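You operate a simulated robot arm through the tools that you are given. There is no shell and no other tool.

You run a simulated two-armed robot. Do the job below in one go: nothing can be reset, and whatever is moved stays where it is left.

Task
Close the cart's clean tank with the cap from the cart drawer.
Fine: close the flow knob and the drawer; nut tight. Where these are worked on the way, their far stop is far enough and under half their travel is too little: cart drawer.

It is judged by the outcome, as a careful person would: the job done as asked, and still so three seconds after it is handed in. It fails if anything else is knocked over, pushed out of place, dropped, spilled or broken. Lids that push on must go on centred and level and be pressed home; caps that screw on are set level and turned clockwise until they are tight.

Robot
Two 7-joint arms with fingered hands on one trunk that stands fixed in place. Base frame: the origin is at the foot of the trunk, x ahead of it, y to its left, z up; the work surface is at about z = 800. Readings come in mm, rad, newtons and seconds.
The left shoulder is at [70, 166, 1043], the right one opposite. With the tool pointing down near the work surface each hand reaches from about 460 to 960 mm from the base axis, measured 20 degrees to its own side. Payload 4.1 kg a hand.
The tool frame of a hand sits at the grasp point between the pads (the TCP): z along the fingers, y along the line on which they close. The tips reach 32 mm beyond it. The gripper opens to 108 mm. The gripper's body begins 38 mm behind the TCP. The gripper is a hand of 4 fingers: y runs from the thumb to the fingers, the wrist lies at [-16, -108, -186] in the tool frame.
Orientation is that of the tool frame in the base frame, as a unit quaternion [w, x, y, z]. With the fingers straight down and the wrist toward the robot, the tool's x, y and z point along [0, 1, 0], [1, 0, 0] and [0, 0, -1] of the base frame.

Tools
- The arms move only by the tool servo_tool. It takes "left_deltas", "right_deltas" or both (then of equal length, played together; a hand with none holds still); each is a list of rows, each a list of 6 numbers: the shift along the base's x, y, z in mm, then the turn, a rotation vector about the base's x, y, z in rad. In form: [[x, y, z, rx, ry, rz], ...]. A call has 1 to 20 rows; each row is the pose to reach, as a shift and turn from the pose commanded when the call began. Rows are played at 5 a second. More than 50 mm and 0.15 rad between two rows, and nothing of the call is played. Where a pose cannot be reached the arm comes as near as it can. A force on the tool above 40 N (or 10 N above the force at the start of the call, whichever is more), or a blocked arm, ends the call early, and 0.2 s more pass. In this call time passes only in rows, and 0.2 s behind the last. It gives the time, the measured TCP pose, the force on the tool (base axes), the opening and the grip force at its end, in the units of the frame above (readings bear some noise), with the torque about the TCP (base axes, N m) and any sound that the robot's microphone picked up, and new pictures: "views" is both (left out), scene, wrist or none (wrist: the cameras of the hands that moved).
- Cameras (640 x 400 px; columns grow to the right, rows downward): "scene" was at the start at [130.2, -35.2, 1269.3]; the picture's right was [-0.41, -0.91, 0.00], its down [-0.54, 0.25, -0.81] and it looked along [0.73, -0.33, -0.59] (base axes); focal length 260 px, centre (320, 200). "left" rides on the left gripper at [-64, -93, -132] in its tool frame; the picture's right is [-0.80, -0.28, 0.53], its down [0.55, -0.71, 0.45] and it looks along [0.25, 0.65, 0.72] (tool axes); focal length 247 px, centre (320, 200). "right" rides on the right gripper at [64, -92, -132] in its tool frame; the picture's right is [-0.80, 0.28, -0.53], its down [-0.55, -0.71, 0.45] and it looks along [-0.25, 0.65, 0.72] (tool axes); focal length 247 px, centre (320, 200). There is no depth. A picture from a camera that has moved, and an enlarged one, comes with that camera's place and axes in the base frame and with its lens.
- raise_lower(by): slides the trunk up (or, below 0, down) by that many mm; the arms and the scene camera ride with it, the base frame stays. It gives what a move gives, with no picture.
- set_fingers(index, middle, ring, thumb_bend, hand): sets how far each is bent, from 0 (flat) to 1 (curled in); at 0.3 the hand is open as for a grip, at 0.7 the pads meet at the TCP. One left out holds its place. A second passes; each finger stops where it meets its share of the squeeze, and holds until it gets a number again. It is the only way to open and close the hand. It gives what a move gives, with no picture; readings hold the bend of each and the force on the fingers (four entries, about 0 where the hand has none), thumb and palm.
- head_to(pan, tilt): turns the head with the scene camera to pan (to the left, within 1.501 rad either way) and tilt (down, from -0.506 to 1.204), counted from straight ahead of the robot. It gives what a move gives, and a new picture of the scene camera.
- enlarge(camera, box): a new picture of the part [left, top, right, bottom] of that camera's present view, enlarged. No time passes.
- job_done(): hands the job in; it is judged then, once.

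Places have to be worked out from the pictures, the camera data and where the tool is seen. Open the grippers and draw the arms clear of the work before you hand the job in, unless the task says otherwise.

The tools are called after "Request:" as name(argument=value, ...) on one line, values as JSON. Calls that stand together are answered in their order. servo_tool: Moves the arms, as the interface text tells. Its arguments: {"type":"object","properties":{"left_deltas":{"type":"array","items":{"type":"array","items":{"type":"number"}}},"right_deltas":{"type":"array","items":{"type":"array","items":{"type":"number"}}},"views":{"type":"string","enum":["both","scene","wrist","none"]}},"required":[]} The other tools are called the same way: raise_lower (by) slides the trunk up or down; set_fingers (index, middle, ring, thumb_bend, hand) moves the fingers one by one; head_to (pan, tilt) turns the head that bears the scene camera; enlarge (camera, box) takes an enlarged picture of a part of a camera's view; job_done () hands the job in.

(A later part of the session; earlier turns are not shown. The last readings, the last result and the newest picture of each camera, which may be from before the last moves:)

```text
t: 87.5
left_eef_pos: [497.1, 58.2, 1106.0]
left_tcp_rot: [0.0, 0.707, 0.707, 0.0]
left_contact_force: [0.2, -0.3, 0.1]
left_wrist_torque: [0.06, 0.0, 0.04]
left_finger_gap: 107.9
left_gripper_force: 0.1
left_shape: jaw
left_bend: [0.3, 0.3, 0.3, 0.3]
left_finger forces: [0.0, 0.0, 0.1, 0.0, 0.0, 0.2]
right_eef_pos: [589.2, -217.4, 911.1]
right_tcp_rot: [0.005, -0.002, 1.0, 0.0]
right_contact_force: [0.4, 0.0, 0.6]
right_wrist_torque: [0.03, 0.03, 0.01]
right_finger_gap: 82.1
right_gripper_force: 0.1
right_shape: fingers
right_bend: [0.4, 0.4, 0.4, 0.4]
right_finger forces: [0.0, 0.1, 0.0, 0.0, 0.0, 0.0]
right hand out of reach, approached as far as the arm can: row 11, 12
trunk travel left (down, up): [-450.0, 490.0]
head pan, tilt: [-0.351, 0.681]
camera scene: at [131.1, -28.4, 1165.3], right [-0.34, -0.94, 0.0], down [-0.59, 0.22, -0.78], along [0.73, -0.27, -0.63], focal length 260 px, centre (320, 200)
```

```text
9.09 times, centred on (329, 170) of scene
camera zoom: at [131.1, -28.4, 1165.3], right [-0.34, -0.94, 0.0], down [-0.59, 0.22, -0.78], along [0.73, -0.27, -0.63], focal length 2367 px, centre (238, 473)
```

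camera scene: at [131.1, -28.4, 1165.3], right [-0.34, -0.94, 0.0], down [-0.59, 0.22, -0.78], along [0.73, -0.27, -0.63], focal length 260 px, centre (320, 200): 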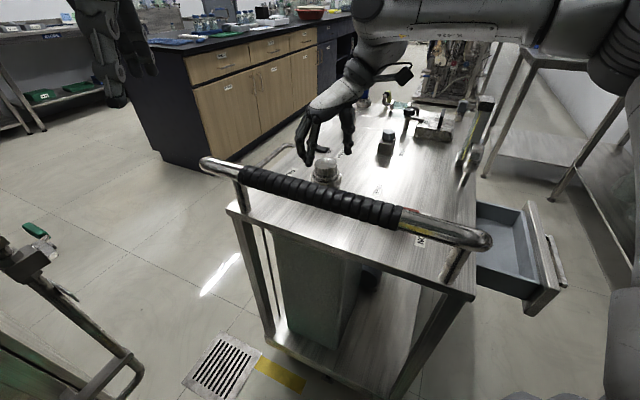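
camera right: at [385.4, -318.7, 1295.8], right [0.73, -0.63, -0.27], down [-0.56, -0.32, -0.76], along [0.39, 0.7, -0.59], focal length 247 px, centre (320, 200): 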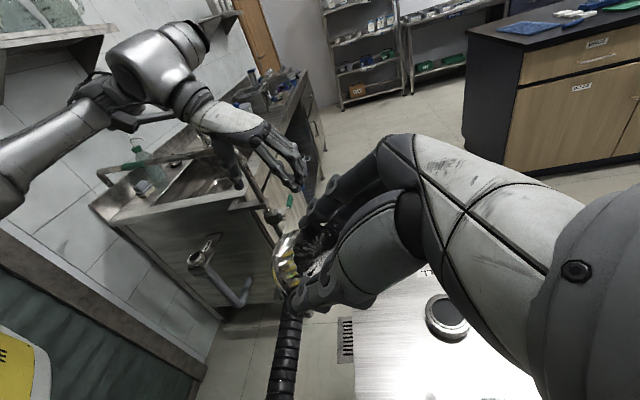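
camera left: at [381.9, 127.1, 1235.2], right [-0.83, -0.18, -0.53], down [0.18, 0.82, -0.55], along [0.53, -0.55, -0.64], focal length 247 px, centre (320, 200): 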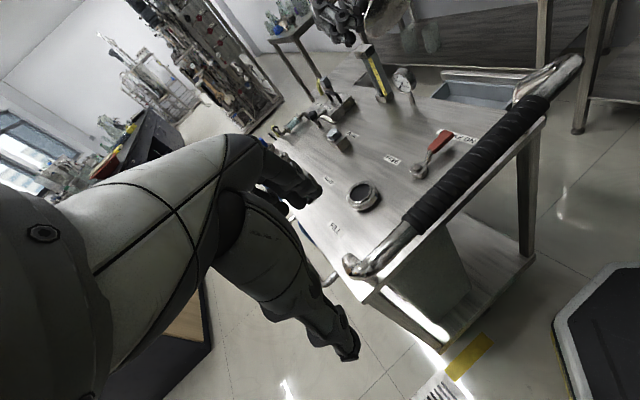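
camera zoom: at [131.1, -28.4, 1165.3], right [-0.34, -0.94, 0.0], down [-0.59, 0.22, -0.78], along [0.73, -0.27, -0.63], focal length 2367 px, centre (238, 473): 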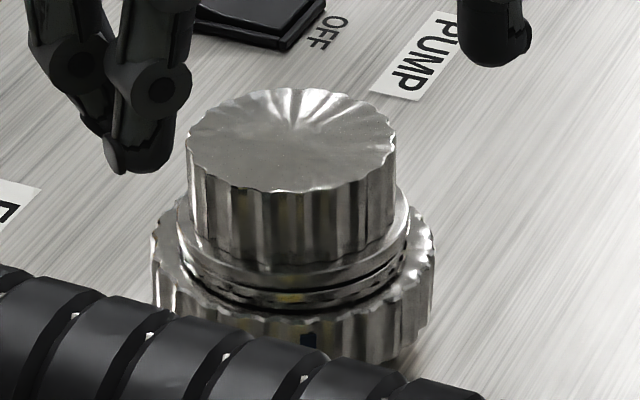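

The cap sits level and centred on the neck. I bring the hand to yaw 1.3 centred over it, then lower around the knob.

Request:
servo_tool(right_deltas=[[6, -1, 0, 0, 0, -0.1], [12, -2, 0, 0, 0, -0.2], [18.7, -3.2, 0, 0, 0, -0.275], [18.7, -3.2, -12, 0, 0, -0.275], [18.7, -3.2, -26, 0, 0, -0.275], [18.7, -3.2, -38, 0, 0, -0.275]], views="none")

Request:
enlarge(camera="left", box=[510, 90, 614, 190])

Request:
enlarge(camera="scene", box=[290, 112, 370, 192])

```text
t: 88.9
left_eef_pos: [497.5, 57.9, 1105.5]
left_tcp_rot: [0.0, 0.707, 0.707, 0.0]
left_contact_force: [-0.4, -0.4, 0.5]
left_wrist_torque: [0.01, 0.05, 0.01]
left_finger_gap: 107.6
left_gripper_force: 0.0
left_shape: jaw
left_bend: [0.3, 0.3, 0.3, 0.3]
left_finger forces: [0.0, 0.0, 0.0, 0.0, 0.0, 0.0]
right_eef_pos: [608.7, -219.9, 871.1]
right_tcp_rot: [0.002, 0.136, 0.991, -0.001]
right_contact_force: [-0.3, -0.1, -0.9]
right_wrist_torque: [0.0, -0.01, 0.02]
right_finger_gap: 81.9
right_gripper_force: 0.1
right_shape: fingers
right_bend: [0.4, 0.4, 0.4, 0.4]
right_finger forces: [0.0, 0.1, 0.1, 0.1, 0.0, 0.1]
trunk travel left (down, up): [-450.0, 490.0]
head pan, tilt: [-0.351, 0.681]
```

```text
4.00 times, centred on (562, 140) of left
camera zoom: at [403.5, -4.2, 1238.0], right [-0.28, -0.8, -0.53], down [-0.71, 0.55, -0.45], along [0.65, 0.25, -0.72], focal length 988 px, centre (-648, 440)
```

zoom: 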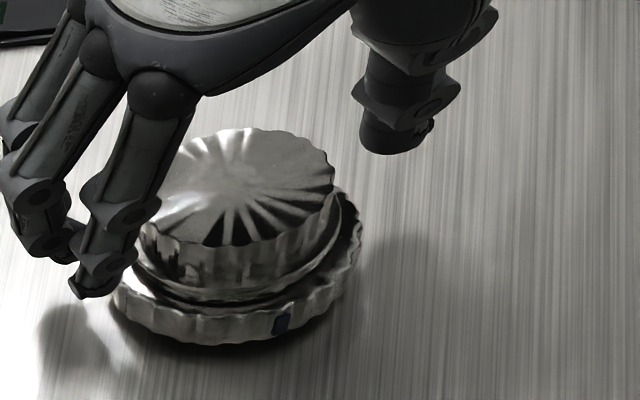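

```text
5.00 times, centred on (330, 152) of scene
camera zoom: at [131.4, -28.4, 1165.3], right [-0.34, -0.94, 0.0], down [-0.59, 0.22, -0.78], along [0.73, -0.27, -0.63], focal length 1302 px, centre (270, 440)
```

zoom: 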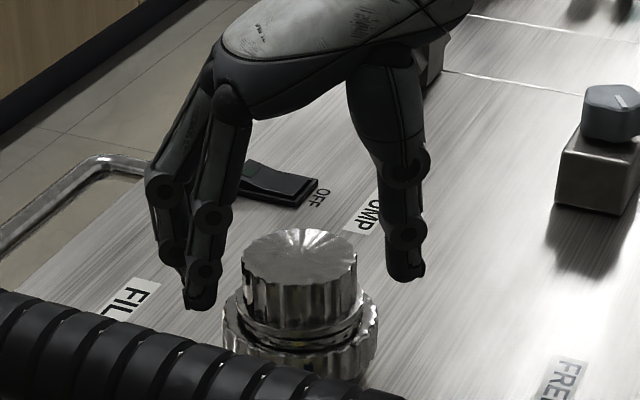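

Thumb and fingers are evenly spaced about the knob. I close firmly.

Request:
set_fingers(hand="right", index=0.72, middle=0.72, ring=0.5, thumb_bend=0.74)

Request:
servo_tool(right_deltas=[[0, 0, -1, 0, 0, 0], [0, 0, -2, 0, 0, 0]], views="none")

Request:
enlarge(camera="left", box=[530, 110, 594, 184])

Request:
enlarge(camera="scene", box=[307, 148, 351, 192])

```text
t: 89.9
left_eef_pos: [498.0, 60.6, 1105.0]
left_tcp_rot: [0.0, 0.707, 0.708, -0.002]
left_contact_force: [0.1, 0.4, -0.7]
left_wrist_torque: [0.02, -0.01, 0.0]
left_finger_gap: 107.5
left_gripper_force: 0.1
left_shape: jaw
left_bend: [0.3, 0.3, 0.3, 0.3]
left_finger forces: [0.0, 0.0, 0.1, 0.0, 0.0, 0.0]
right_eef_pos: [609.3, -219.6, 871.8]
right_tcp_rot: [0.001, 0.134, 0.991, -0.001]
right_contact_force: [4.9, 8.8, 0.8]
right_wrist_torque: [0.3, -0.2, -0.1]
right_finger_gap: 47.2
right_gripper_force: 14.8
right_shape: fingers
right_bend: [0.55, 0.56, 0.5, 0.55]
right_finger forces: [10.0, 9.3, 0.2, 0.0, 10.4, 0.0]
trunk travel left (down, up): [-450.0, 490.0]
head pan, tilt: [-0.351, 0.681]
```

```text
t: 90.5
left_eef_pos: [495.5, 60.6, 1106.3]
left_tcp_rot: [0.001, 0.707, 0.707, 0.0]
left_contact_force: [-0.3, 0.3, 1.1]
left_wrist_torque: [0.0, -0.02, 0.03]
left_finger_gap: 107.9
left_gripper_force: 0.0
left_shape: jaw
left_bend: [0.3, 0.3, 0.3, 0.3]
left_finger forces: [0.2, 0.1, 0.1, 0.1, 0.1, 0.0]
right_eef_pos: [608.1, -219.2, 871.1]
right_tcp_rot: [0.003, 0.136, 0.991, -0.001]
right_contact_force: [6.8, 8.4, 10.9]
right_wrist_torque: [0.39, -0.3, -0.09]
right_finger_gap: 47.1
right_gripper_force: 16.3
right_shape: fingers
right_bend: [0.55, 0.56, 0.5, 0.55]
right_finger forces: [9.9, 12.1, 0.1, 0.0, 11.0, 0.0]
trunk travel left (down, up): [-450.0, 490.0]
head pan, tilt: [-0.351, 0.681]
```

```text
5.41 times, centred on (562, 147) of left
camera zoom: at [403.0, -2.5, 1238.4], right [-0.28, -0.8, -0.53], down [-0.71, 0.55, -0.45], along [0.65, 0.25, -0.72], focal length 1335 px, centre (-988, 486)
```

zoom: 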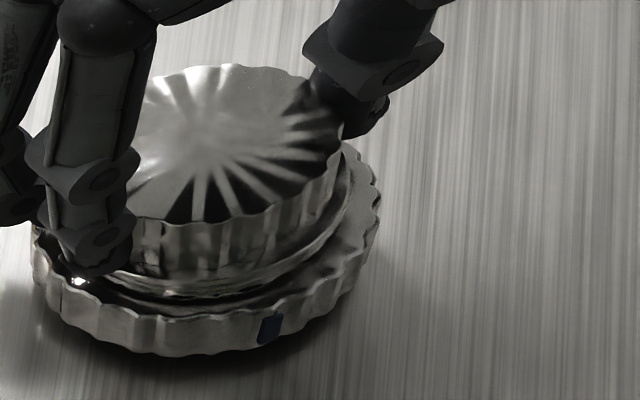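

```text
9.09 times, centred on (329, 170) of scene
camera zoom: at [131.0, -26.9, 1165.5], right [-0.34, -0.94, 0.0], down [-0.59, 0.22, -0.78], along [0.73, -0.27, -0.63], focal length 2367 px, centre (238, 473)
```

zoom: 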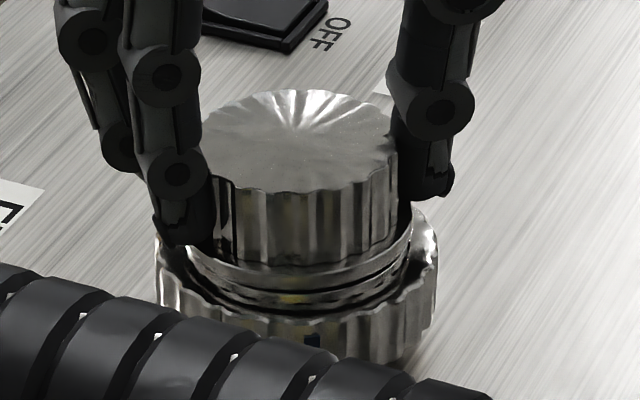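

Grip is firm with ~11 N down. I turn clockwise about 1.1 rad, staying within the wrist's range.

Request:
servo_tool(right_deltas=[[0.3, 0.9, -0.1, 0, 0, -0.12], [0.5, 1.1, -0.2, 0, 0, -0.24], [0.7, 1.3, -0.3, 0, 0, -0.36], [0.9, 1.5, -0.4, 0, 0, -0.48], [1.1, 1.6, -0.5, 0, 0, -0.6]], views="none")

Request:
servo_tool(right_deltas=[[0.25, 0.13, -0.1, 0, 0, -0.12], [0.5, 0.22, -0.2, 0, 0, -0.24], [0.8, 0.28, -0.3, 0, 0, -0.36], [1.05, 0.3, -0.4, 0, 0, -0.48]], views="none")

Request:
enlarge(camera="left", box=[530, 110, 594, 184])

Request:
enlarge(camera="scene", box=[307, 148, 351, 192])

```text
t: 91.7
left_eef_pos: [496.0, 59.8, 1105.4]
left_tcp_rot: [0.001, 0.707, 0.707, -0.001]
left_contact_force: [0.0, -0.1, -0.1]
left_wrist_torque: [-0.01, 0.03, 0.03]
left_finger_gap: 107.8
left_gripper_force: 0.0
left_shape: jaw
left_bend: [0.3, 0.3, 0.3, 0.3]
left_finger forces: [0.0, 0.0, 0.1, 0.0, 0.0, 0.0]
right_eef_pos: [609.7, -219.0, 871.2]
right_tcp_rot: [0.003, 0.423, 0.906, -0.002]
right_contact_force: [-0.1, 8.8, 10.3]
right_wrist_torque: [0.45, -0.26, 0.52]
right_finger_gap: 46.3
right_gripper_force: 19.8
right_shape: fingers
right_bend: [0.57, 0.55, 0.5, 0.56]
right_finger forces: [9.4, 17.1, 0.0, 0.0, 12.2, 0.0]
trunk travel left (down, up): [-450.0, 490.0]
head pan, tilt: [-0.351, 0.681]
```

```text
t: 92.7
left_eef_pos: [495.4, 59.0, 1106.8]
left_tcp_rot: [0.001, 0.707, 0.707, 0.001]
left_contact_force: [0.0, -0.9, 0.1]
left_wrist_torque: [0.01, 0.02, -0.04]
left_finger_gap: 107.9
left_gripper_force: 0.1
left_shape: jaw
left_bend: [0.3, 0.3, 0.3, 0.3]
left_finger forces: [0.0, 0.0, 0.0, 0.1, 0.0, 0.0]
right_eef_pos: [610.2, -219.5, 871.1]
right_tcp_rot: [0.003, 0.626, 0.78, -0.001]
right_contact_force: [4.3, 5.5, 18.3]
right_wrist_torque: [0.2, -0.64, 0.61]
right_finger_gap: 47.1
right_gripper_force: 22.4
right_shape: fingers
right_bend: [0.58, 0.56, 0.5, 0.55]
right_finger forces: [9.0, 21.9, 0.0, 0.0, 14.7, 0.0]
trunk travel left (down, up): [-450.0, 490.0]
head pan, tilt: [-0.351, 0.681]
```

```text
5.41 times, centred on (562, 147) of left
camera zoom: at [401.8, -3.5, 1238.8], right [-0.28, -0.8, -0.53], down [-0.71, 0.55, -0.45], along [0.65, 0.25, -0.72], focal length 1335 px, centre (-988, 486)
```

zoom: 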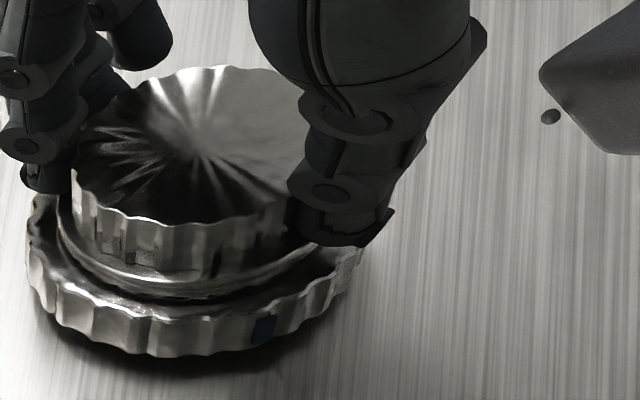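

```text
9.09 times, centred on (329, 170) of scene
camera zoom: at [129.8, -27.7, 1165.6], right [-0.34, -0.94, 0.0], down [-0.59, 0.22, -0.78], along [0.73, -0.27, -0.63], focal length 2367 px, centre (238, 473)
```

zoom: 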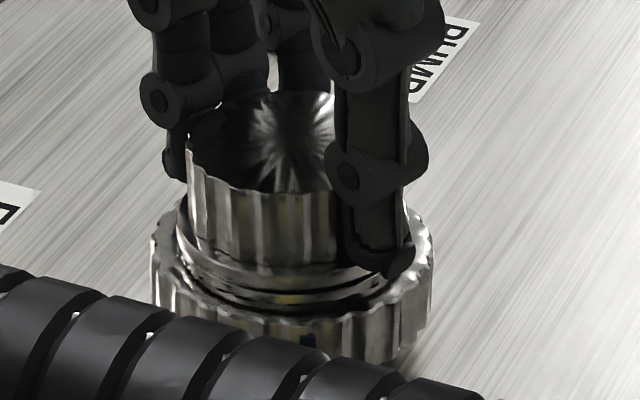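

Torque 0.6 N m and the cap doesn't wobble. As a test of whether the thread has caught, I ease the push and pull up gently.

Request:
servo_tool(right_deltas=[[0, 0, 2, 0, 0, 0], [0, 0, 3.5, 0, 0, 0]], views="none")

Request:
enlarge(camera="scene", box=[307, 148, 351, 192])

```text
t: 93.3
left_eef_pos: [497.8, 58.9, 1104.9]
left_tcp_rot: [0.001, 0.707, 0.707, -0.001]
left_contact_force: [0.4, 0.2, -0.2]
left_wrist_torque: [0.02, 0.0, 0.0]
left_finger_gap: 108.0
left_gripper_force: 0.1
left_shape: jaw
left_bend: [0.3, 0.3, 0.3, 0.3]
left_finger forces: [0.0, 0.0, 0.0, 0.0, 0.0, 0.0]
right_eef_pos: [610.9, -218.6, 871.6]
right_tcp_rot: [0.0, 0.626, 0.78, -0.003]
right_contact_force: [3.7, 4.7, 5.0]
right_wrist_torque: [0.18, -0.6, 0.5]
right_finger_gap: 47.2
right_gripper_force: 18.7
right_shape: fingers
right_bend: [0.57, 0.56, 0.5, 0.55]
right_finger forces: [9.2, 16.4, 0.1, 0.0, 12.5, 0.1]
trunk travel left (down, up): [-450.0, 490.0]
head pan, tilt: [-0.351, 0.681]
```

```text
9.09 times, centred on (329, 170) of scene
camera zoom: at [131.1, -27.5, 1165.1], right [-0.34, -0.94, 0.0], down [-0.59, 0.22, -0.78], along [0.73, -0.27, -0.63], focal length 2367 px, centre (238, 473)
```

zoom: 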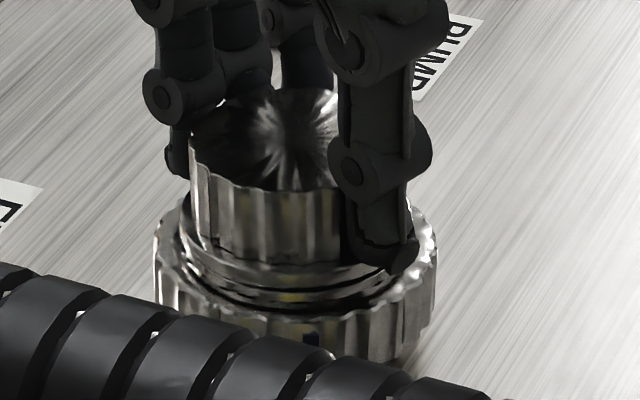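

Still slightly pressing; I pull up a little more.

Request:
servo_tool(right_deltas=[[0, 0, 1.5, 0, 0, 0], [0, 0, 3, 0, 0, 0]], views="none")

Request:
enlarge(camera="scene", box=[307, 148, 351, 192])

Request:
enlarge(camera="left", box=[530, 110, 594, 184])

```text
t: 93.9
left_eef_pos: [496.6, 58.5, 1107.4]
left_tcp_rot: [0.001, 0.707, 0.707, 0.0]
left_contact_force: [0.3, -0.7, -0.5]
left_wrist_torque: [0.01, 0.01, 0.01]
left_finger_gap: 107.4
left_gripper_force: 0.1
left_shape: jaw
left_bend: [0.3, 0.3, 0.3, 0.3]
left_finger forces: [0.0, 0.0, 0.1, 0.0, 0.0, 0.1]
right_eef_pos: [610.7, -220.2, 874.9]
right_tcp_rot: [0.0, 0.626, 0.78, -0.002]
right_contact_force: [-0.6, -0.2, -1.4]
right_wrist_torque: [0.01, -0.04, 0.01]
right_finger_gap: 46.9
right_gripper_force: 13.1
right_shape: fingers
right_bend: [0.57, 0.58, 0.5, 0.55]
right_finger forces: [7.8, 6.4, 0.0, 0.0, 13.5, 0.1]
trunk travel left (down, up): [-450.0, 490.0]
head pan, tilt: [-0.351, 0.681]
```

```text
9.09 times, centred on (329, 170) of scene
camera zoom: at [130.6, -28.9, 1165.3], right [-0.34, -0.94, 0.0], down [-0.59, 0.22, -0.78], along [0.73, -0.27, -0.63], focal length 2367 px, centre (238, 473)
```

zoom: 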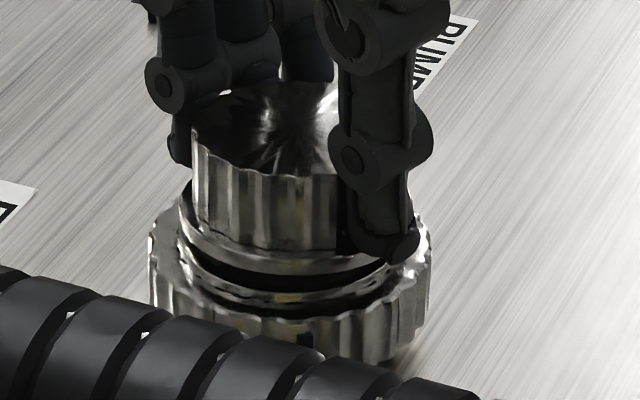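

```text
5.41 times, centred on (562, 147) of left
camera zoom: at [402.6, -4.7, 1238.2], right [-0.28, -0.8, -0.53], down [-0.71, 0.55, -0.45], along [0.65, 0.25, -0.72], focal length 1335 px, centre (-988, 486)
```

zoom: 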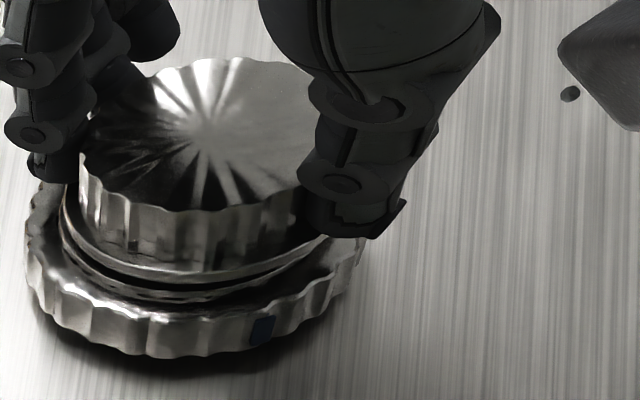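

The cap lifted freely: no thread had caught, and the grip was slipping. I lift slightly, rotate the held cap back counter-clockwise, squeeze harder, and retry with firmer push so the cap really turns.

Request:
servo_tool(right_deltas=[[0, 0, 8, 0, 0, 0], [-0.3, 0, 12, 0, 0, 0.12], [-0.6, -0.1, 12, 0, 0, 0.24], [-0.8, -0.2, 12, 0, 0, 0.36], [-1.0, -0.3, 12, 0, 0, 0.48], [-1.2, -0.4, 12, 0, 0, 0.6], [-1.4, -0.5, 12, 0, 0, 0.72], [-1.6, -0.6, 12, 0, 0, 0.84], [-1.8, -0.8, 12, 0, 0, 0.96], [-2, -1, 12, 0, 0, 1.08]], views="none")

Request:
set_fingers(hand="right", index=0.95, middle=0.95, ring=0.5, thumb_bend=0.97)

Request:
enlarge(camera="scene", box=[303, 140, 355, 192])

Request:
enlarge(camera="left", box=[526, 104, 598, 186])

```text
t: 96.1
left_eef_pos: [498.0, 59.1, 1105.9]
left_tcp_rot: [-0.001, 0.707, 0.707, 0.0]
left_contact_force: [0.1, -0.5, 0.3]
left_wrist_torque: [0.01, 0.01, 0.0]
left_finger_gap: 107.6
left_gripper_force: 0.0
left_shape: jaw
left_bend: [0.3, 0.3, 0.3, 0.3]
left_finger forces: [0.1, 0.0, 0.0, 0.0, 0.0, 0.1]
right_eef_pos: [608.6, -220.2, 887.0]
right_tcp_rot: [0.001, 0.134, 0.991, -0.001]
right_contact_force: [0.7, -0.2, -1.9]
right_wrist_torque: [0.01, 0.02, 0.04]
right_finger_gap: 47.0
right_gripper_force: 13.9
right_shape: fingers
right_bend: [0.57, 0.58, 0.5, 0.55]
right_finger forces: [7.8, 6.1, 0.0, 0.1, 13.3, 0.0]
trunk travel left (down, up): [-450.0, 490.0]
head pan, tilt: [-0.351, 0.681]
```

```text
t: 97.1
left_eef_pos: [497.0, 58.2, 1105.2]
left_tcp_rot: [0.0, 0.707, 0.707, 0.0]
left_contact_force: [-0.3, 0.3, 0.3]
left_wrist_torque: [0.01, 0.01, -0.02]
left_finger_gap: 107.7
left_gripper_force: 0.0
left_shape: jaw
left_bend: [0.3, 0.3, 0.3, 0.3]
left_finger forces: [0.0, 0.1, 0.0, 0.0, 0.0, 0.0]
right_eef_pos: [609.2, -219.4, 886.9]
right_tcp_rot: [0.002, 0.135, 0.991, -0.001]
right_contact_force: [0.4, 0.5, -0.8]
right_wrist_torque: [0.01, 0.0, 0.01]
right_finger_gap: 47.1
right_gripper_force: 16.0
right_shape: fingers
right_bend: [0.59, 0.6, 0.5, 0.53]
right_finger forces: [8.6, 8.1, 0.0, 0.0, 16.6, 0.0]
trunk travel left (down, up): [-450.0, 490.0]
head pan, tilt: [-0.351, 0.681]
```

```text
7.69 times, centred on (329, 166) of scene
camera zoom: at [131.4, -28.4, 1165.2], right [-0.34, -0.94, 0.0], down [-0.59, 0.22, -0.78], along [0.73, -0.27, -0.63], focal length 2003 px, centre (251, 462)
```

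zoom: 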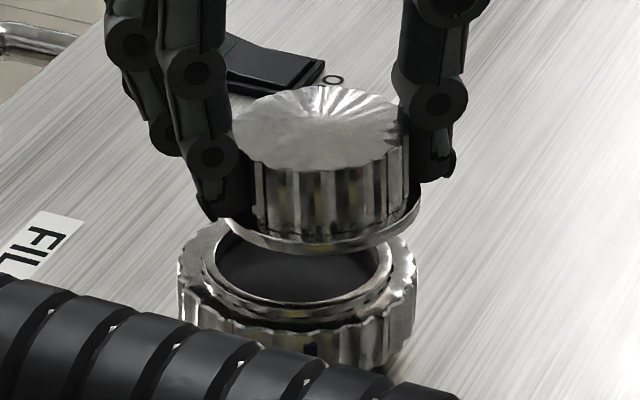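

```text
4.88 times, centred on (562, 145) of left
camera zoom: at [403.4, -4.1, 1238.0], right [-0.28, -0.8, -0.53], down [-0.71, 0.55, -0.45], along [0.65, 0.25, -0.72], focal length 1205 px, centre (-860, 468)
```

zoom: 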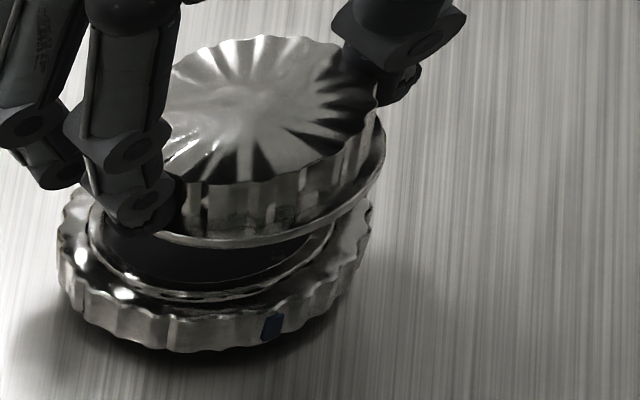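

The cap has shifted in the hand and the squeeze force is limited to ~16 N. Before another try I lift the cap away and study the neck and its scalloped nut in detail.

Request:
servo_tool(right_deltas=[[10, -20, 20, 0, 0, 0], [20, -45, 40, 0, 0, 0], [30, -70, 50, 0, 0, 0]], views="none")

Request:
enlarge(camera="left", box=[536, 134, 592, 174])

Request:
enlarge(camera="scene", box=[312, 160, 346, 190])

Request:
enlarge(camera="right", box=[100, 60, 400, 360])

```text
t: 97.9
left_eef_pos: [496.3, 58.0, 1105.0]
left_tcp_rot: [0.0, 0.707, 0.708, 0.0]
left_contact_force: [0.9, 0.4, -0.1]
left_wrist_torque: [0.0, 0.01, 0.04]
left_finger_gap: 107.9
left_gripper_force: 0.0
left_shape: jaw
left_bend: [0.3, 0.3, 0.3, 0.3]
left_finger forces: [0.0, 0.0, 0.0, 0.1, 0.0, 0.1]
right_eef_pos: [640.3, -290.7, 937.9]
right_tcp_rot: [0.001, 0.135, 0.991, -0.001]
right_contact_force: [0.5, -0.6, -0.9]
right_wrist_torque: [0.01, 0.02, 0.03]
right_finger_gap: 46.8
right_gripper_force: 16.7
right_shape: fingers
right_bend: [0.59, 0.6, 0.5, 0.53]
right_finger forces: [8.7, 8.2, 0.1, 0.0, 16.6, 0.0]
trunk travel left (down, up): [-450.0, 490.0]
head pan, tilt: [-0.351, 0.681]
```

```text
10.00 times, centred on (564, 154) of left
camera zoom: at [403.7, -4.5, 1237.8], right [-0.28, -0.8, -0.53], down [-0.71, 0.55, -0.45], along [0.65, 0.25, -0.72], focal length 2470 px, centre (-2120, 660)
```

zoom: 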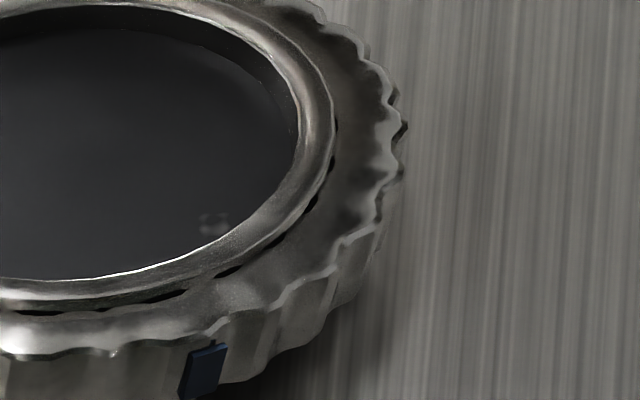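

```text
13.33 times, centred on (329, 175) of scene
camera zoom: at [131.7, -28.8, 1165.2], right [-0.34, -0.94, 0.0], down [-0.59, 0.22, -0.78], along [0.73, -0.27, -0.63], focal length 3472 px, centre (200, 533)
```

zoom: 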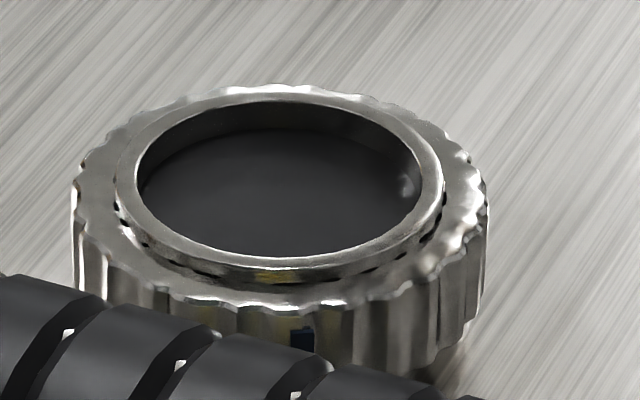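

```text
1.33 times, centred on (250, 210) of right
camera zoom: at [551.2, -362.6, 1069.8], right [0.84, 0.06, 0.53], down [0.34, -0.83, -0.45], along [0.42, 0.56, -0.72], focal length 329 px, centre (413, 187)
```

zoom: 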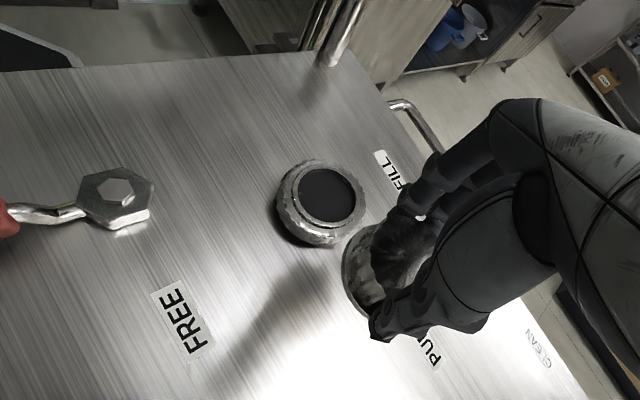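

The nut surrounds a seat ring the same size as the cap's flange, so the cap must be threaded down by turning it on that ring, perhaps needing more than one stroke to catch. I bring the cap back over the neck, corrected for its offset in the hand.

Request:
servo_tool(right_deltas=[[-11, 26, 0, 0, 0, 0], [-22, 52, -5, 0, 0, 0], [-33, 79.3, -20, 0, 0, 0], [-33, 79.3, -40, 0, 0, 0], [-33, 79.3, -55, 0, 0, 0]], views="none")

Request:
enlarge(camera="scene", box=[307, 148, 351, 192])

Request:
enlarge(camera="left", box=[526, 104, 598, 186])

```text
t: 99.1
left_eef_pos: [498.0, 59.5, 1105.3]
left_tcp_rot: [0.001, 0.707, 0.707, 0.0]
left_contact_force: [-0.8, -0.1, -0.5]
left_wrist_torque: [0.01, 0.01, 0.01]
left_finger_gap: 108.0
left_gripper_force: 0.1
left_shape: jaw
left_bend: [0.3, 0.3, 0.3, 0.3]
left_finger forces: [0.0, 0.1, 0.0, 0.0, 0.0, 0.1]
right_eef_pos: [605.3, -211.8, 883.0]
right_tcp_rot: [0.002, 0.136, 0.991, -0.001]
right_contact_force: [0.9, 0.4, -0.7]
right_wrist_torque: [-0.01, 0.03, -0.04]
right_finger_gap: 46.9
right_gripper_force: 17.1
right_shape: fingers
right_bend: [0.59, 0.6, 0.5, 0.53]
right_finger forces: [8.6, 8.1, 0.0, 0.1, 16.6, 0.1]
trunk travel left (down, up): [-450.0, 490.0]
head pan, tilt: [-0.351, 0.681]
```

```text
9.09 times, centred on (329, 170) of scene
camera zoom: at [131.4, -28.2, 1165.3], right [-0.34, -0.94, 0.0], down [-0.59, 0.22, -0.78], along [0.73, -0.27, -0.63], focal length 2367 px, centre (238, 473)
```

zoom: 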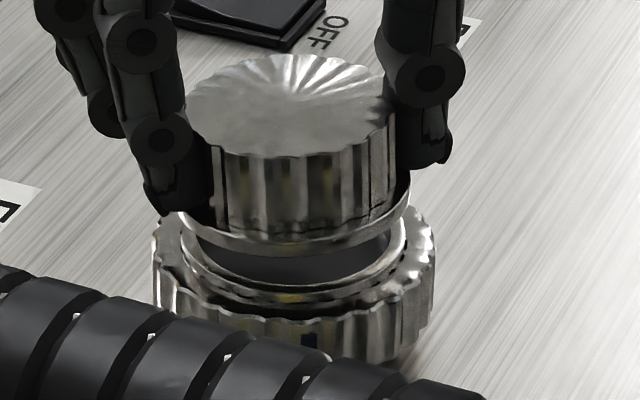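

```text
4.88 times, centred on (562, 145) of left
camera zoom: at [403.5, -3.9, 1238.0], right [-0.28, -0.8, -0.53], down [-0.71, 0.55, -0.45], along [0.65, 0.25, -0.72], focal length 1205 px, centre (-860, 468)
```

zoom: 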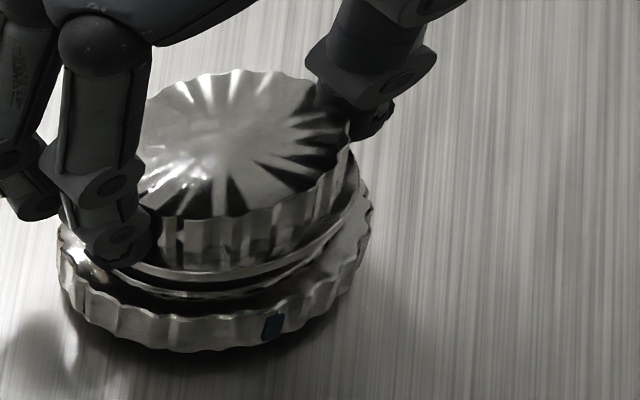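

The cap is centred again. I lower it to light contact.

Request:
servo_tool(right_deltas=[[0.5, 0.3, -5, 0, 0, 0], [0.8, 0.4, -9, 0, 0, 0], [0.8, 0.4, -11, 0, 0, 0], [0.8, 0.4, -12.5, 0, 0, 0]], views="none")

Request:
enlarge(camera="scene", box=[307, 148, 351, 192])

Request:
enlarge(camera="left", box=[526, 104, 598, 186])

```text
t: 100.1
left_eef_pos: [496.3, 59.1, 1106.0]
left_tcp_rot: [0.0, 0.707, 0.707, -0.001]
left_contact_force: [1.2, -0.1, 0.0]
left_wrist_torque: [0.03, -0.01, 0.0]
left_finger_gap: 107.8
left_gripper_force: 0.0
left_shape: jaw
left_bend: [0.3, 0.3, 0.3, 0.3]
left_finger forces: [0.0, 0.0, 0.0, 0.1, 0.0, 0.0]
right_eef_pos: [606.4, -209.7, 872.2]
right_tcp_rot: [0.003, 0.135, 0.991, 0.0]
right_contact_force: [-0.5, 0.4, 3.9]
right_wrist_torque: [0.1, -0.1, -0.01]
right_finger_gap: 47.0
right_gripper_force: 18.1
right_shape: fingers
right_bend: [0.59, 0.6, 0.5, 0.53]
right_finger forces: [8.4, 10.2, 0.0, 0.0, 17.0, 0.0]
trunk travel left (down, up): [-450.0, 490.0]
head pan, tilt: [-0.351, 0.681]
```

```text
9.09 times, centred on (329, 170) of scene
camera zoom: at [130.8, -28.2, 1165.4], right [-0.34, -0.94, 0.0], down [-0.59, 0.22, -0.78], along [0.73, -0.27, -0.63], focal length 2367 px, centre (238, 473)
```

zoom: 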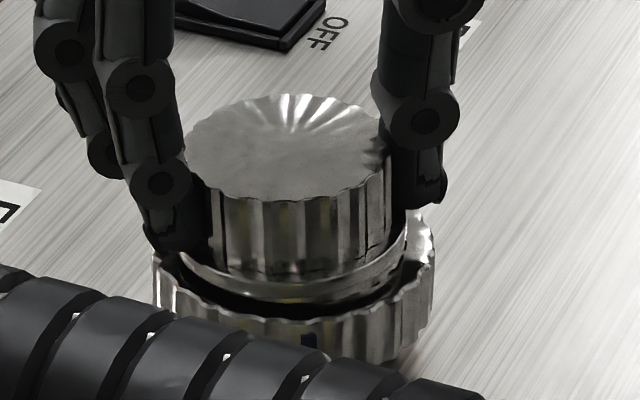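

```text
4.88 times, centred on (562, 145) of left
camera zoom: at [402.8, -3.8, 1238.3], right [-0.28, -0.8, -0.53], down [-0.71, 0.55, -0.45], along [0.65, 0.25, -0.72], focal length 1205 px, centre (-860, 468)
```

zoom: 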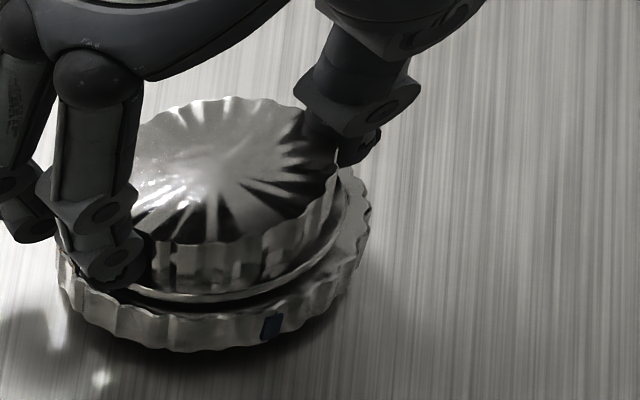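

The flange now sits lower over the ring, with nearly no side force. I turn clockwise about the cap's axis in two checked halves.

Request:
servo_tool(right_deltas=[[0, 0, -0.5, 0, 0, 0], [1.0, 0.1, -0.6, 0, 0, -0.12], [2.0, 0.05, -0.7, 0, 0, -0.24], [3.0, -0.1, -0.8, 0, 0, -0.36], [4.0, -0.4, -0.9, 0, 0, -0.48]], views="none")

Request:
enlarge(camera="scene", box=[307, 148, 351, 192])

Request:
enlarge(camera="left", box=[526, 104, 598, 186])

```text
t: 101.3
left_eef_pos: [495.1, 59.9, 1106.5]
left_tcp_rot: [0.001, 0.707, 0.707, 0.0]
left_contact_force: [0.2, -0.2, 0.3]
left_wrist_torque: [-0.01, 0.02, 0.03]
left_finger_gap: 108.0
left_gripper_force: 0.2
left_shape: jaw
left_bend: [0.3, 0.3, 0.3, 0.3]
left_finger forces: [0.0, 0.0, 0.1, 0.0, 0.1, 0.0]
right_eef_pos: [610.4, -211.5, 870.4]
right_tcp_rot: [0.003, 0.367, 0.93, -0.001]
right_contact_force: [-2.5, 3.4, 10.8]
right_wrist_torque: [0.27, -0.17, 0.14]
right_finger_gap: 46.9
right_gripper_force: 21.3
right_shape: fingers
right_bend: [0.6, 0.6, 0.5, 0.53]
right_finger forces: [8.6, 16.1, 0.0, 0.1, 18.1, 0.0]
trunk travel left (down, up): [-450.0, 490.0]
head pan, tilt: [-0.351, 0.681]
```

```text
9.09 times, centred on (329, 170) of scene
camera zoom: at [129.7, -27.6, 1165.5], right [-0.34, -0.94, 0.0], down [-0.59, 0.22, -0.78], along [0.73, -0.27, -0.63], focal length 2367 px, centre (238, 473)
```

zoom: 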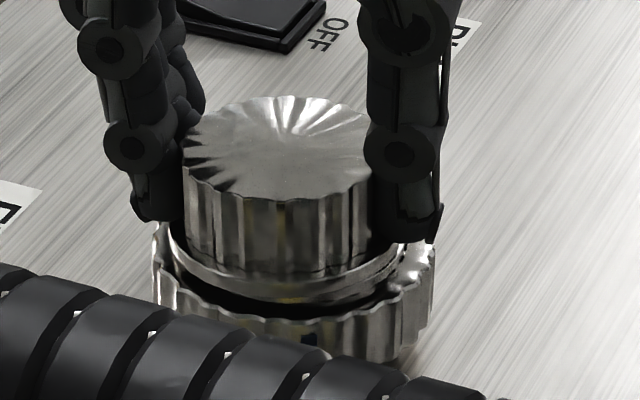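

```text
4.88 times, centred on (562, 145) of left
camera zoom: at [401.6, -3.2, 1238.7], right [-0.28, -0.8, -0.53], down [-0.71, 0.55, -0.45], along [0.65, 0.25, -0.72], focal length 1205 px, centre (-860, 468)
```

zoom: 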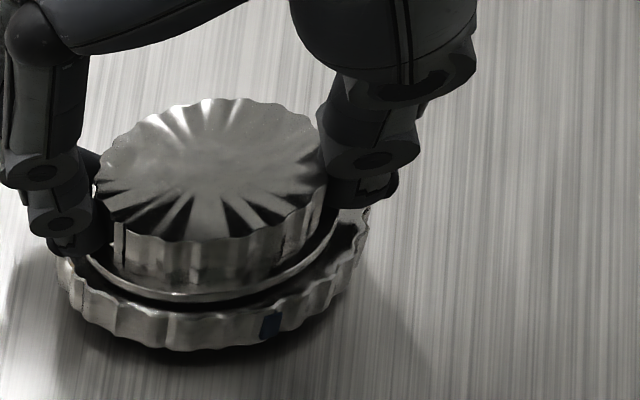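

Turning torque is now low (0.14 N m) and the flange rides lower over the ring – it looks dropped into the thread start. I continue the stroke.

Request:
servo_tool(right_deltas=[[0.9, -0.4, -0.2, 0, 0, -0.12], [1.8, -0.9, -0.4, 0, 0, -0.24], [2.6, -1.5, -0.6, 0, 0, -0.36], [3.3, -2.2, -0.8, 0, 0, -0.48], [3.9, -2.9, -1.0, 0, 0, -0.6]], views="none")

Request:
enlarge(camera="scene", box=[307, 148, 351, 192])

Request:
enlarge(camera="left", box=[526, 104, 598, 186])

```text
t: 102.5
left_eef_pos: [495.7, 59.3, 1106.7]
left_tcp_rot: [0.002, 0.707, 0.707, 0.001]
left_contact_force: [-0.6, 0.7, 0.1]
left_wrist_torque: [-0.01, 0.01, 0.01]
left_finger_gap: 107.7
left_gripper_force: 0.0
left_shape: jaw
left_bend: [0.3, 0.3, 0.3, 0.3]
left_finger forces: [0.1, 0.0, 0.1, 0.0, 0.1, 0.0]
right_eef_pos: [613.9, -213.9, 869.9]
right_tcp_rot: [0.002, 0.626, 0.779, -0.001]
right_contact_force: [0.9, 6.3, 16.8]
right_wrist_torque: [0.14, -0.4, 0.16]
right_finger_gap: 47.1
right_gripper_force: 23.5
right_shape: fingers
right_bend: [0.61, 0.59, 0.5, 0.53]
right_finger forces: [8.7, 20.2, 0.1, 0.1, 18.6, 0.0]
trunk travel left (down, up): [-450.0, 490.0]
head pan, tilt: [-0.351, 0.681]
```

```text
9.09 times, centred on (329, 170) of scene
camera zoom: at [129.5, -27.1, 1165.6], right [-0.34, -0.94, 0.0], down [-0.59, 0.22, -0.78], along [0.73, -0.27, -0.63], focal length 2367 px, centre (238, 473)
```

zoom: 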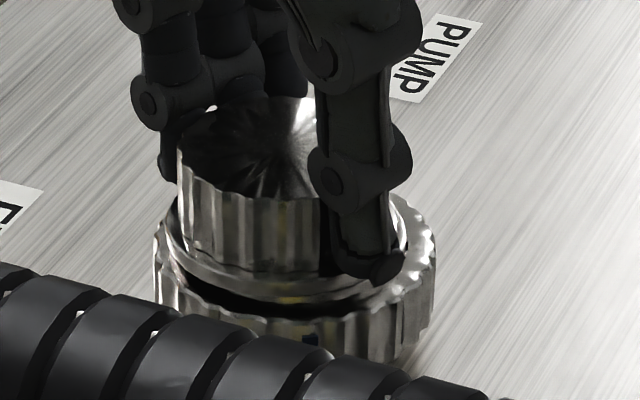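

```text
4.88 times, centred on (562, 145) of left
camera zoom: at [401.4, -2.7, 1238.8], right [-0.28, -0.8, -0.53], down [-0.71, 0.55, -0.45], along [0.65, 0.25, -0.72], focal length 1205 px, centre (-860, 468)
```

zoom: 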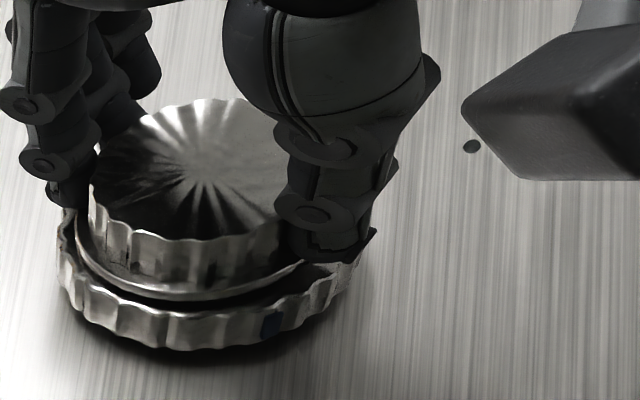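

Torque stays low. I test engagement again with a gentle pull up.

Request:
servo_tool(right_deltas=[[0, 0, 2, 0, 0, 0], [0, 0, 4.5, 0, 0, 0]], views="none")

Request:
enlarge(camera="scene", box=[307, 148, 351, 192])

```text
t: 103.1
left_eef_pos: [497.1, 58.9, 1106.6]
left_tcp_rot: [0.0, 0.707, 0.707, -0.001]
left_contact_force: [-0.3, 0.9, -0.5]
left_wrist_torque: [0.01, 0.0, -0.01]
left_finger_gap: 107.6
left_gripper_force: 0.0
left_shape: jaw
left_bend: [0.3, 0.3, 0.3, 0.3]
left_finger forces: [0.1, 0.0, 0.0, 0.0, 0.0, 0.1]
right_eef_pos: [613.2, -215.2, 870.9]
right_tcp_rot: [0.0, 0.626, 0.78, -0.004]
right_contact_force: [-0.2, 2.9, 2.2]
right_wrist_torque: [0.08, -0.11, 0.07]
right_finger_gap: 46.9
right_gripper_force: 18.6
right_shape: fingers
right_bend: [0.61, 0.6, 0.5, 0.53]
right_finger forces: [8.8, 10.9, 0.1, 0.0, 17.3, 0.0]
trunk travel left (down, up): [-450.0, 490.0]
head pan, tilt: [-0.351, 0.681]
```

```text
9.09 times, centred on (329, 170) of scene
camera zoom: at [130.9, -28.1, 1165.1], right [-0.34, -0.94, 0.0], down [-0.59, 0.22, -0.78], along [0.73, -0.27, -0.63], focal length 2367 px, centre (238, 473)
```

zoom: 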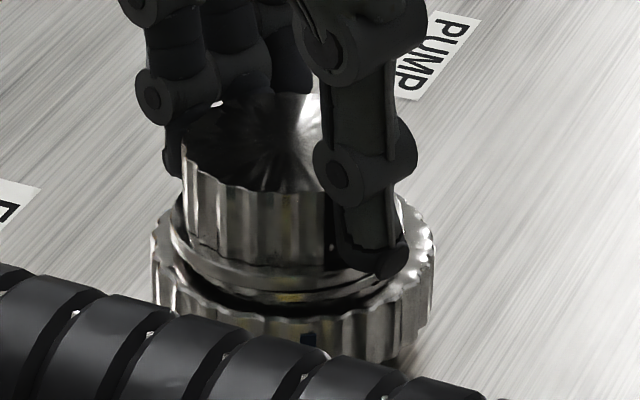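

Still free. The earlier two tries, where I had let go of the cap so it settled by itself, did give lateral hold and real turning resistance, so I centre it, let go to let it settle, and then use repeated strokes without lifting.

Request:
servo_tool(right_deltas=[[0, -1.5, 0, 0, 0, 0], [0.3, -2.8, -0.5, 0, 0, 0], [0.3, -2.8, -1.5, 0, 0, 0]], views="none")

Request:
enlarge(camera="scene", box=[307, 148, 351, 192])

Request:
set_fingers(hand="right", index=0.42, middle=0.42, ring=0.42, thumb_bend=0.42)

Request:
enlarge(camera="scene", box=[307, 148, 351, 192])

Request:
enlarge(camera="left", box=[526, 104, 598, 186])

```text
t: 103.9
left_eef_pos: [496.1, 60.0, 1105.2]
left_tcp_rot: [0.001, 0.707, 0.707, -0.001]
left_contact_force: [-0.7, -0.8, -0.2]
left_wrist_torque: [0.04, -0.01, -0.01]
left_finger_gap: 107.8
left_gripper_force: 0.1
left_shape: jaw
left_bend: [0.3, 0.3, 0.3, 0.3]
left_finger forces: [0.0, 0.1, 0.0, 0.0, 0.0, 0.0]
right_eef_pos: [614.2, -216.1, 871.9]
right_tcp_rot: [0.001, 0.625, 0.781, -0.003]
right_contact_force: [-6.2, 10.4, -5.0]
right_wrist_torque: [0.29, 0.06, -0.15]
right_finger_gap: 47.1
right_gripper_force: 16.8
right_shape: fingers
right_bend: [0.61, 0.6, 0.5, 0.53]
right_finger forces: [8.1, 7.2, 0.0, 0.1, 17.2, 0.0]
trunk travel left (down, up): [-450.0, 490.0]
head pan, tilt: [-0.351, 0.681]
```

```text
9.09 times, centred on (329, 170) of scene
camera zoom: at [130.8, -27.2, 1165.3], right [-0.34, -0.94, 0.0], down [-0.59, 0.22, -0.78], along [0.73, -0.27, -0.63], focal length 2367 px, centre (238, 473)
```

zoom: 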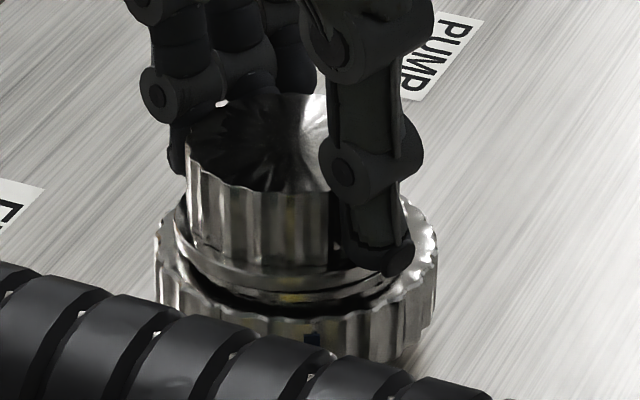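

```text
t: 104.9
left_eef_pos: [497.5, 59.7, 1106.2]
left_tcp_rot: [0.001, 0.707, 0.707, -0.001]
left_contact_force: [-0.1, -0.4, -0.2]
left_wrist_torque: [0.0, 0.0, -0.01]
left_finger_gap: 108.1
left_gripper_force: 0.0
left_shape: jaw
left_bend: [0.3, 0.3, 0.3, 0.3]
left_finger forces: [0.0, 0.1, 0.0, 0.1, 0.0, 0.0]
right_eef_pos: [614.7, -218.2, 871.2]
right_tcp_rot: [0.0, 0.625, 0.781, -0.002]
right_contact_force: [-0.3, -0.4, -0.5]
right_wrist_torque: [0.02, -0.01, 0.02]
right_finger_gap: 76.8
right_gripper_force: 0.1
right_shape: fingers
right_bend: [0.42, 0.42, 0.42, 0.42]
right_finger forces: [0.0, 0.0, 0.0, 0.0, 0.0, 0.0]
trunk travel left (down, up): [-450.0, 490.0]
head pan, tilt: [-0.351, 0.681]
```

```text
9.09 times, centred on (329, 170) of scene
camera zoom: at [131.2, -28.3, 1165.3], right [-0.34, -0.94, 0.0], down [-0.59, 0.22, -0.78], along [0.73, -0.27, -0.63], focal length 2367 px, centre (238, 473)
```

zoom: 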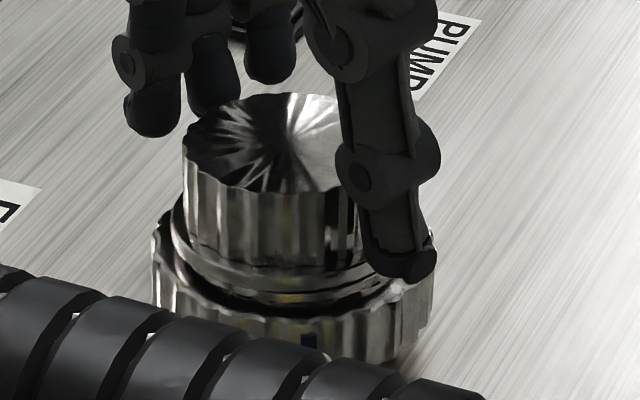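

```text
4.88 times, centred on (562, 145) of left
camera zoom: at [403.2, -4.0, 1238.1], right [-0.28, -0.8, -0.53], down [-0.71, 0.55, -0.45], along [0.65, 0.25, -0.72], focal length 1205 px, centre (-860, 468)
```

zoom: 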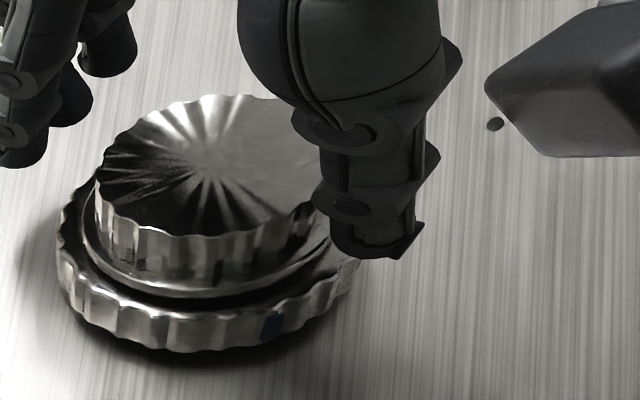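

Before I let go, the cap resisted a 5 N upward pull and sideways pushes, so the thread has begun to catch. I lift the open hand, wind it back to yaw 1.3, and re-grip for the next stroke.

Request:
servo_tool(right_deltas=[[-1, 0, 20, 0, 0, 0], [-2, 0, 40, 0, 0, 0.12], [-3, -0.5, 40, 0, 0, 0.24], [-4, -1, 40, 0, 0, 0.36], [-5, -1.5, 40, 0, 0, 0.48], [-6, -2, 40, 0, 0, 0.6], [-6.5, -2.3, 40, 0, 0, 0.72], [-6.5, -2.3, 40, 0, 0, 0.84], [-6.5, -2.3, 40, 0, 0, 0.96], [-6.5, -2.3, 40, 0, 0, 1.08], [-6.5, -2.3, 20, 0, 0, 1.08], [-6.5, -2.3, 1, 0, 0, 1.08]], views="none")

Request:
enlarge(camera="scene", box=[297, 132, 361, 192])

Request:
enlarge(camera="left", box=[520, 94, 604, 190])

```text
t: 107.5
left_eef_pos: [497.3, 59.1, 1106.0]
left_tcp_rot: [0.0, 0.707, 0.707, 0.001]
left_contact_force: [-0.2, 0.4, -0.1]
left_wrist_torque: [0.02, -0.01, 0.02]
left_finger_gap: 107.7
left_gripper_force: 0.1
left_shape: jaw
left_bend: [0.3, 0.3, 0.3, 0.3]
left_finger forces: [0.0, 0.0, 0.0, 0.0, 0.0, 0.0]
right_eef_pos: [610.1, -218.4, 872.4]
right_tcp_rot: [0.001, 0.135, 0.991, -0.002]
right_contact_force: [-0.3, -0.8, 0.0]
right_wrist_torque: [-0.02, 0.0, 0.04]
right_finger_gap: 76.9
right_gripper_force: 0.0
right_shape: fingers
right_bend: [0.42, 0.42, 0.42, 0.42]
right_finger forces: [0.0, 0.0, 0.1, 0.0, 0.0, 0.1]
trunk travel left (down, up): [-450.0, 490.0]
head pan, tilt: [-0.351, 0.681]
```

```text
6.67 times, centred on (329, 162) of scene
camera zoom: at [131.6, -28.5, 1165.2], right [-0.34, -0.94, 0.0], down [-0.59, 0.22, -0.78], along [0.73, -0.27, -0.63], focal length 1736 px, centre (260, 453)
```

zoom: 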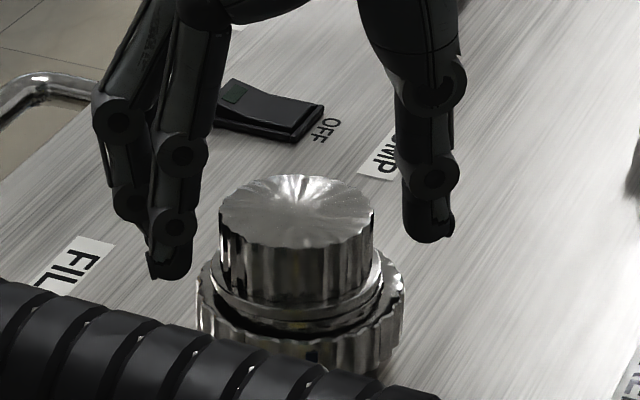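

```text
4.17 times, centred on (562, 142) of left
camera zoom: at [403.6, -4.2, 1237.9], right [-0.28, -0.8, -0.53], down [-0.71, 0.55, -0.45], along [0.65, 0.25, -0.72], focal length 1029 px, centre (-688, 442)
```

zoom: 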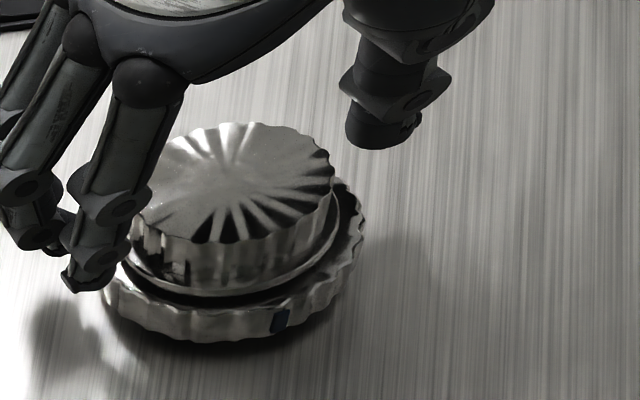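

The cap sits ~2 mm lower than in the first try and centred between thumb and fingers. I grip firmly.

Request:
set_fingers(hand="right", index=0.95, middle=0.95, ring=0.5, thumb_bend=0.97)

```text
t: 108.5
left_eef_pos: [497.6, 60.7, 1105.5]
left_tcp_rot: [0.001, 0.707, 0.707, 0.0]
left_contact_force: [0.1, 0.5, -0.4]
left_wrist_torque: [0.01, 0.01, -0.02]
left_finger_gap: 107.9
left_gripper_force: 0.1
left_shape: jaw
left_bend: [0.3, 0.3, 0.3, 0.3]
left_finger forces: [0.0, 0.0, 0.0, 0.0, 0.0, 0.0]
right_eef_pos: [609.3, -219.4, 873.0]
right_tcp_rot: [0.001, 0.135, 0.991, -0.001]
right_contact_force: [4.8, 7.5, 1.7]
right_wrist_torque: [0.35, -0.23, -0.1]
right_finger_gap: 46.9
right_gripper_force: 15.4
right_shape: fingers
right_bend: [0.54, 0.56, 0.5, 0.56]
right_finger forces: [10.3, 9.3, 0.1, 0.0, 11.0, 0.1]
trunk travel left (down, up): [-450.0, 490.0]
head pan, tilt: [-0.351, 0.681]
```

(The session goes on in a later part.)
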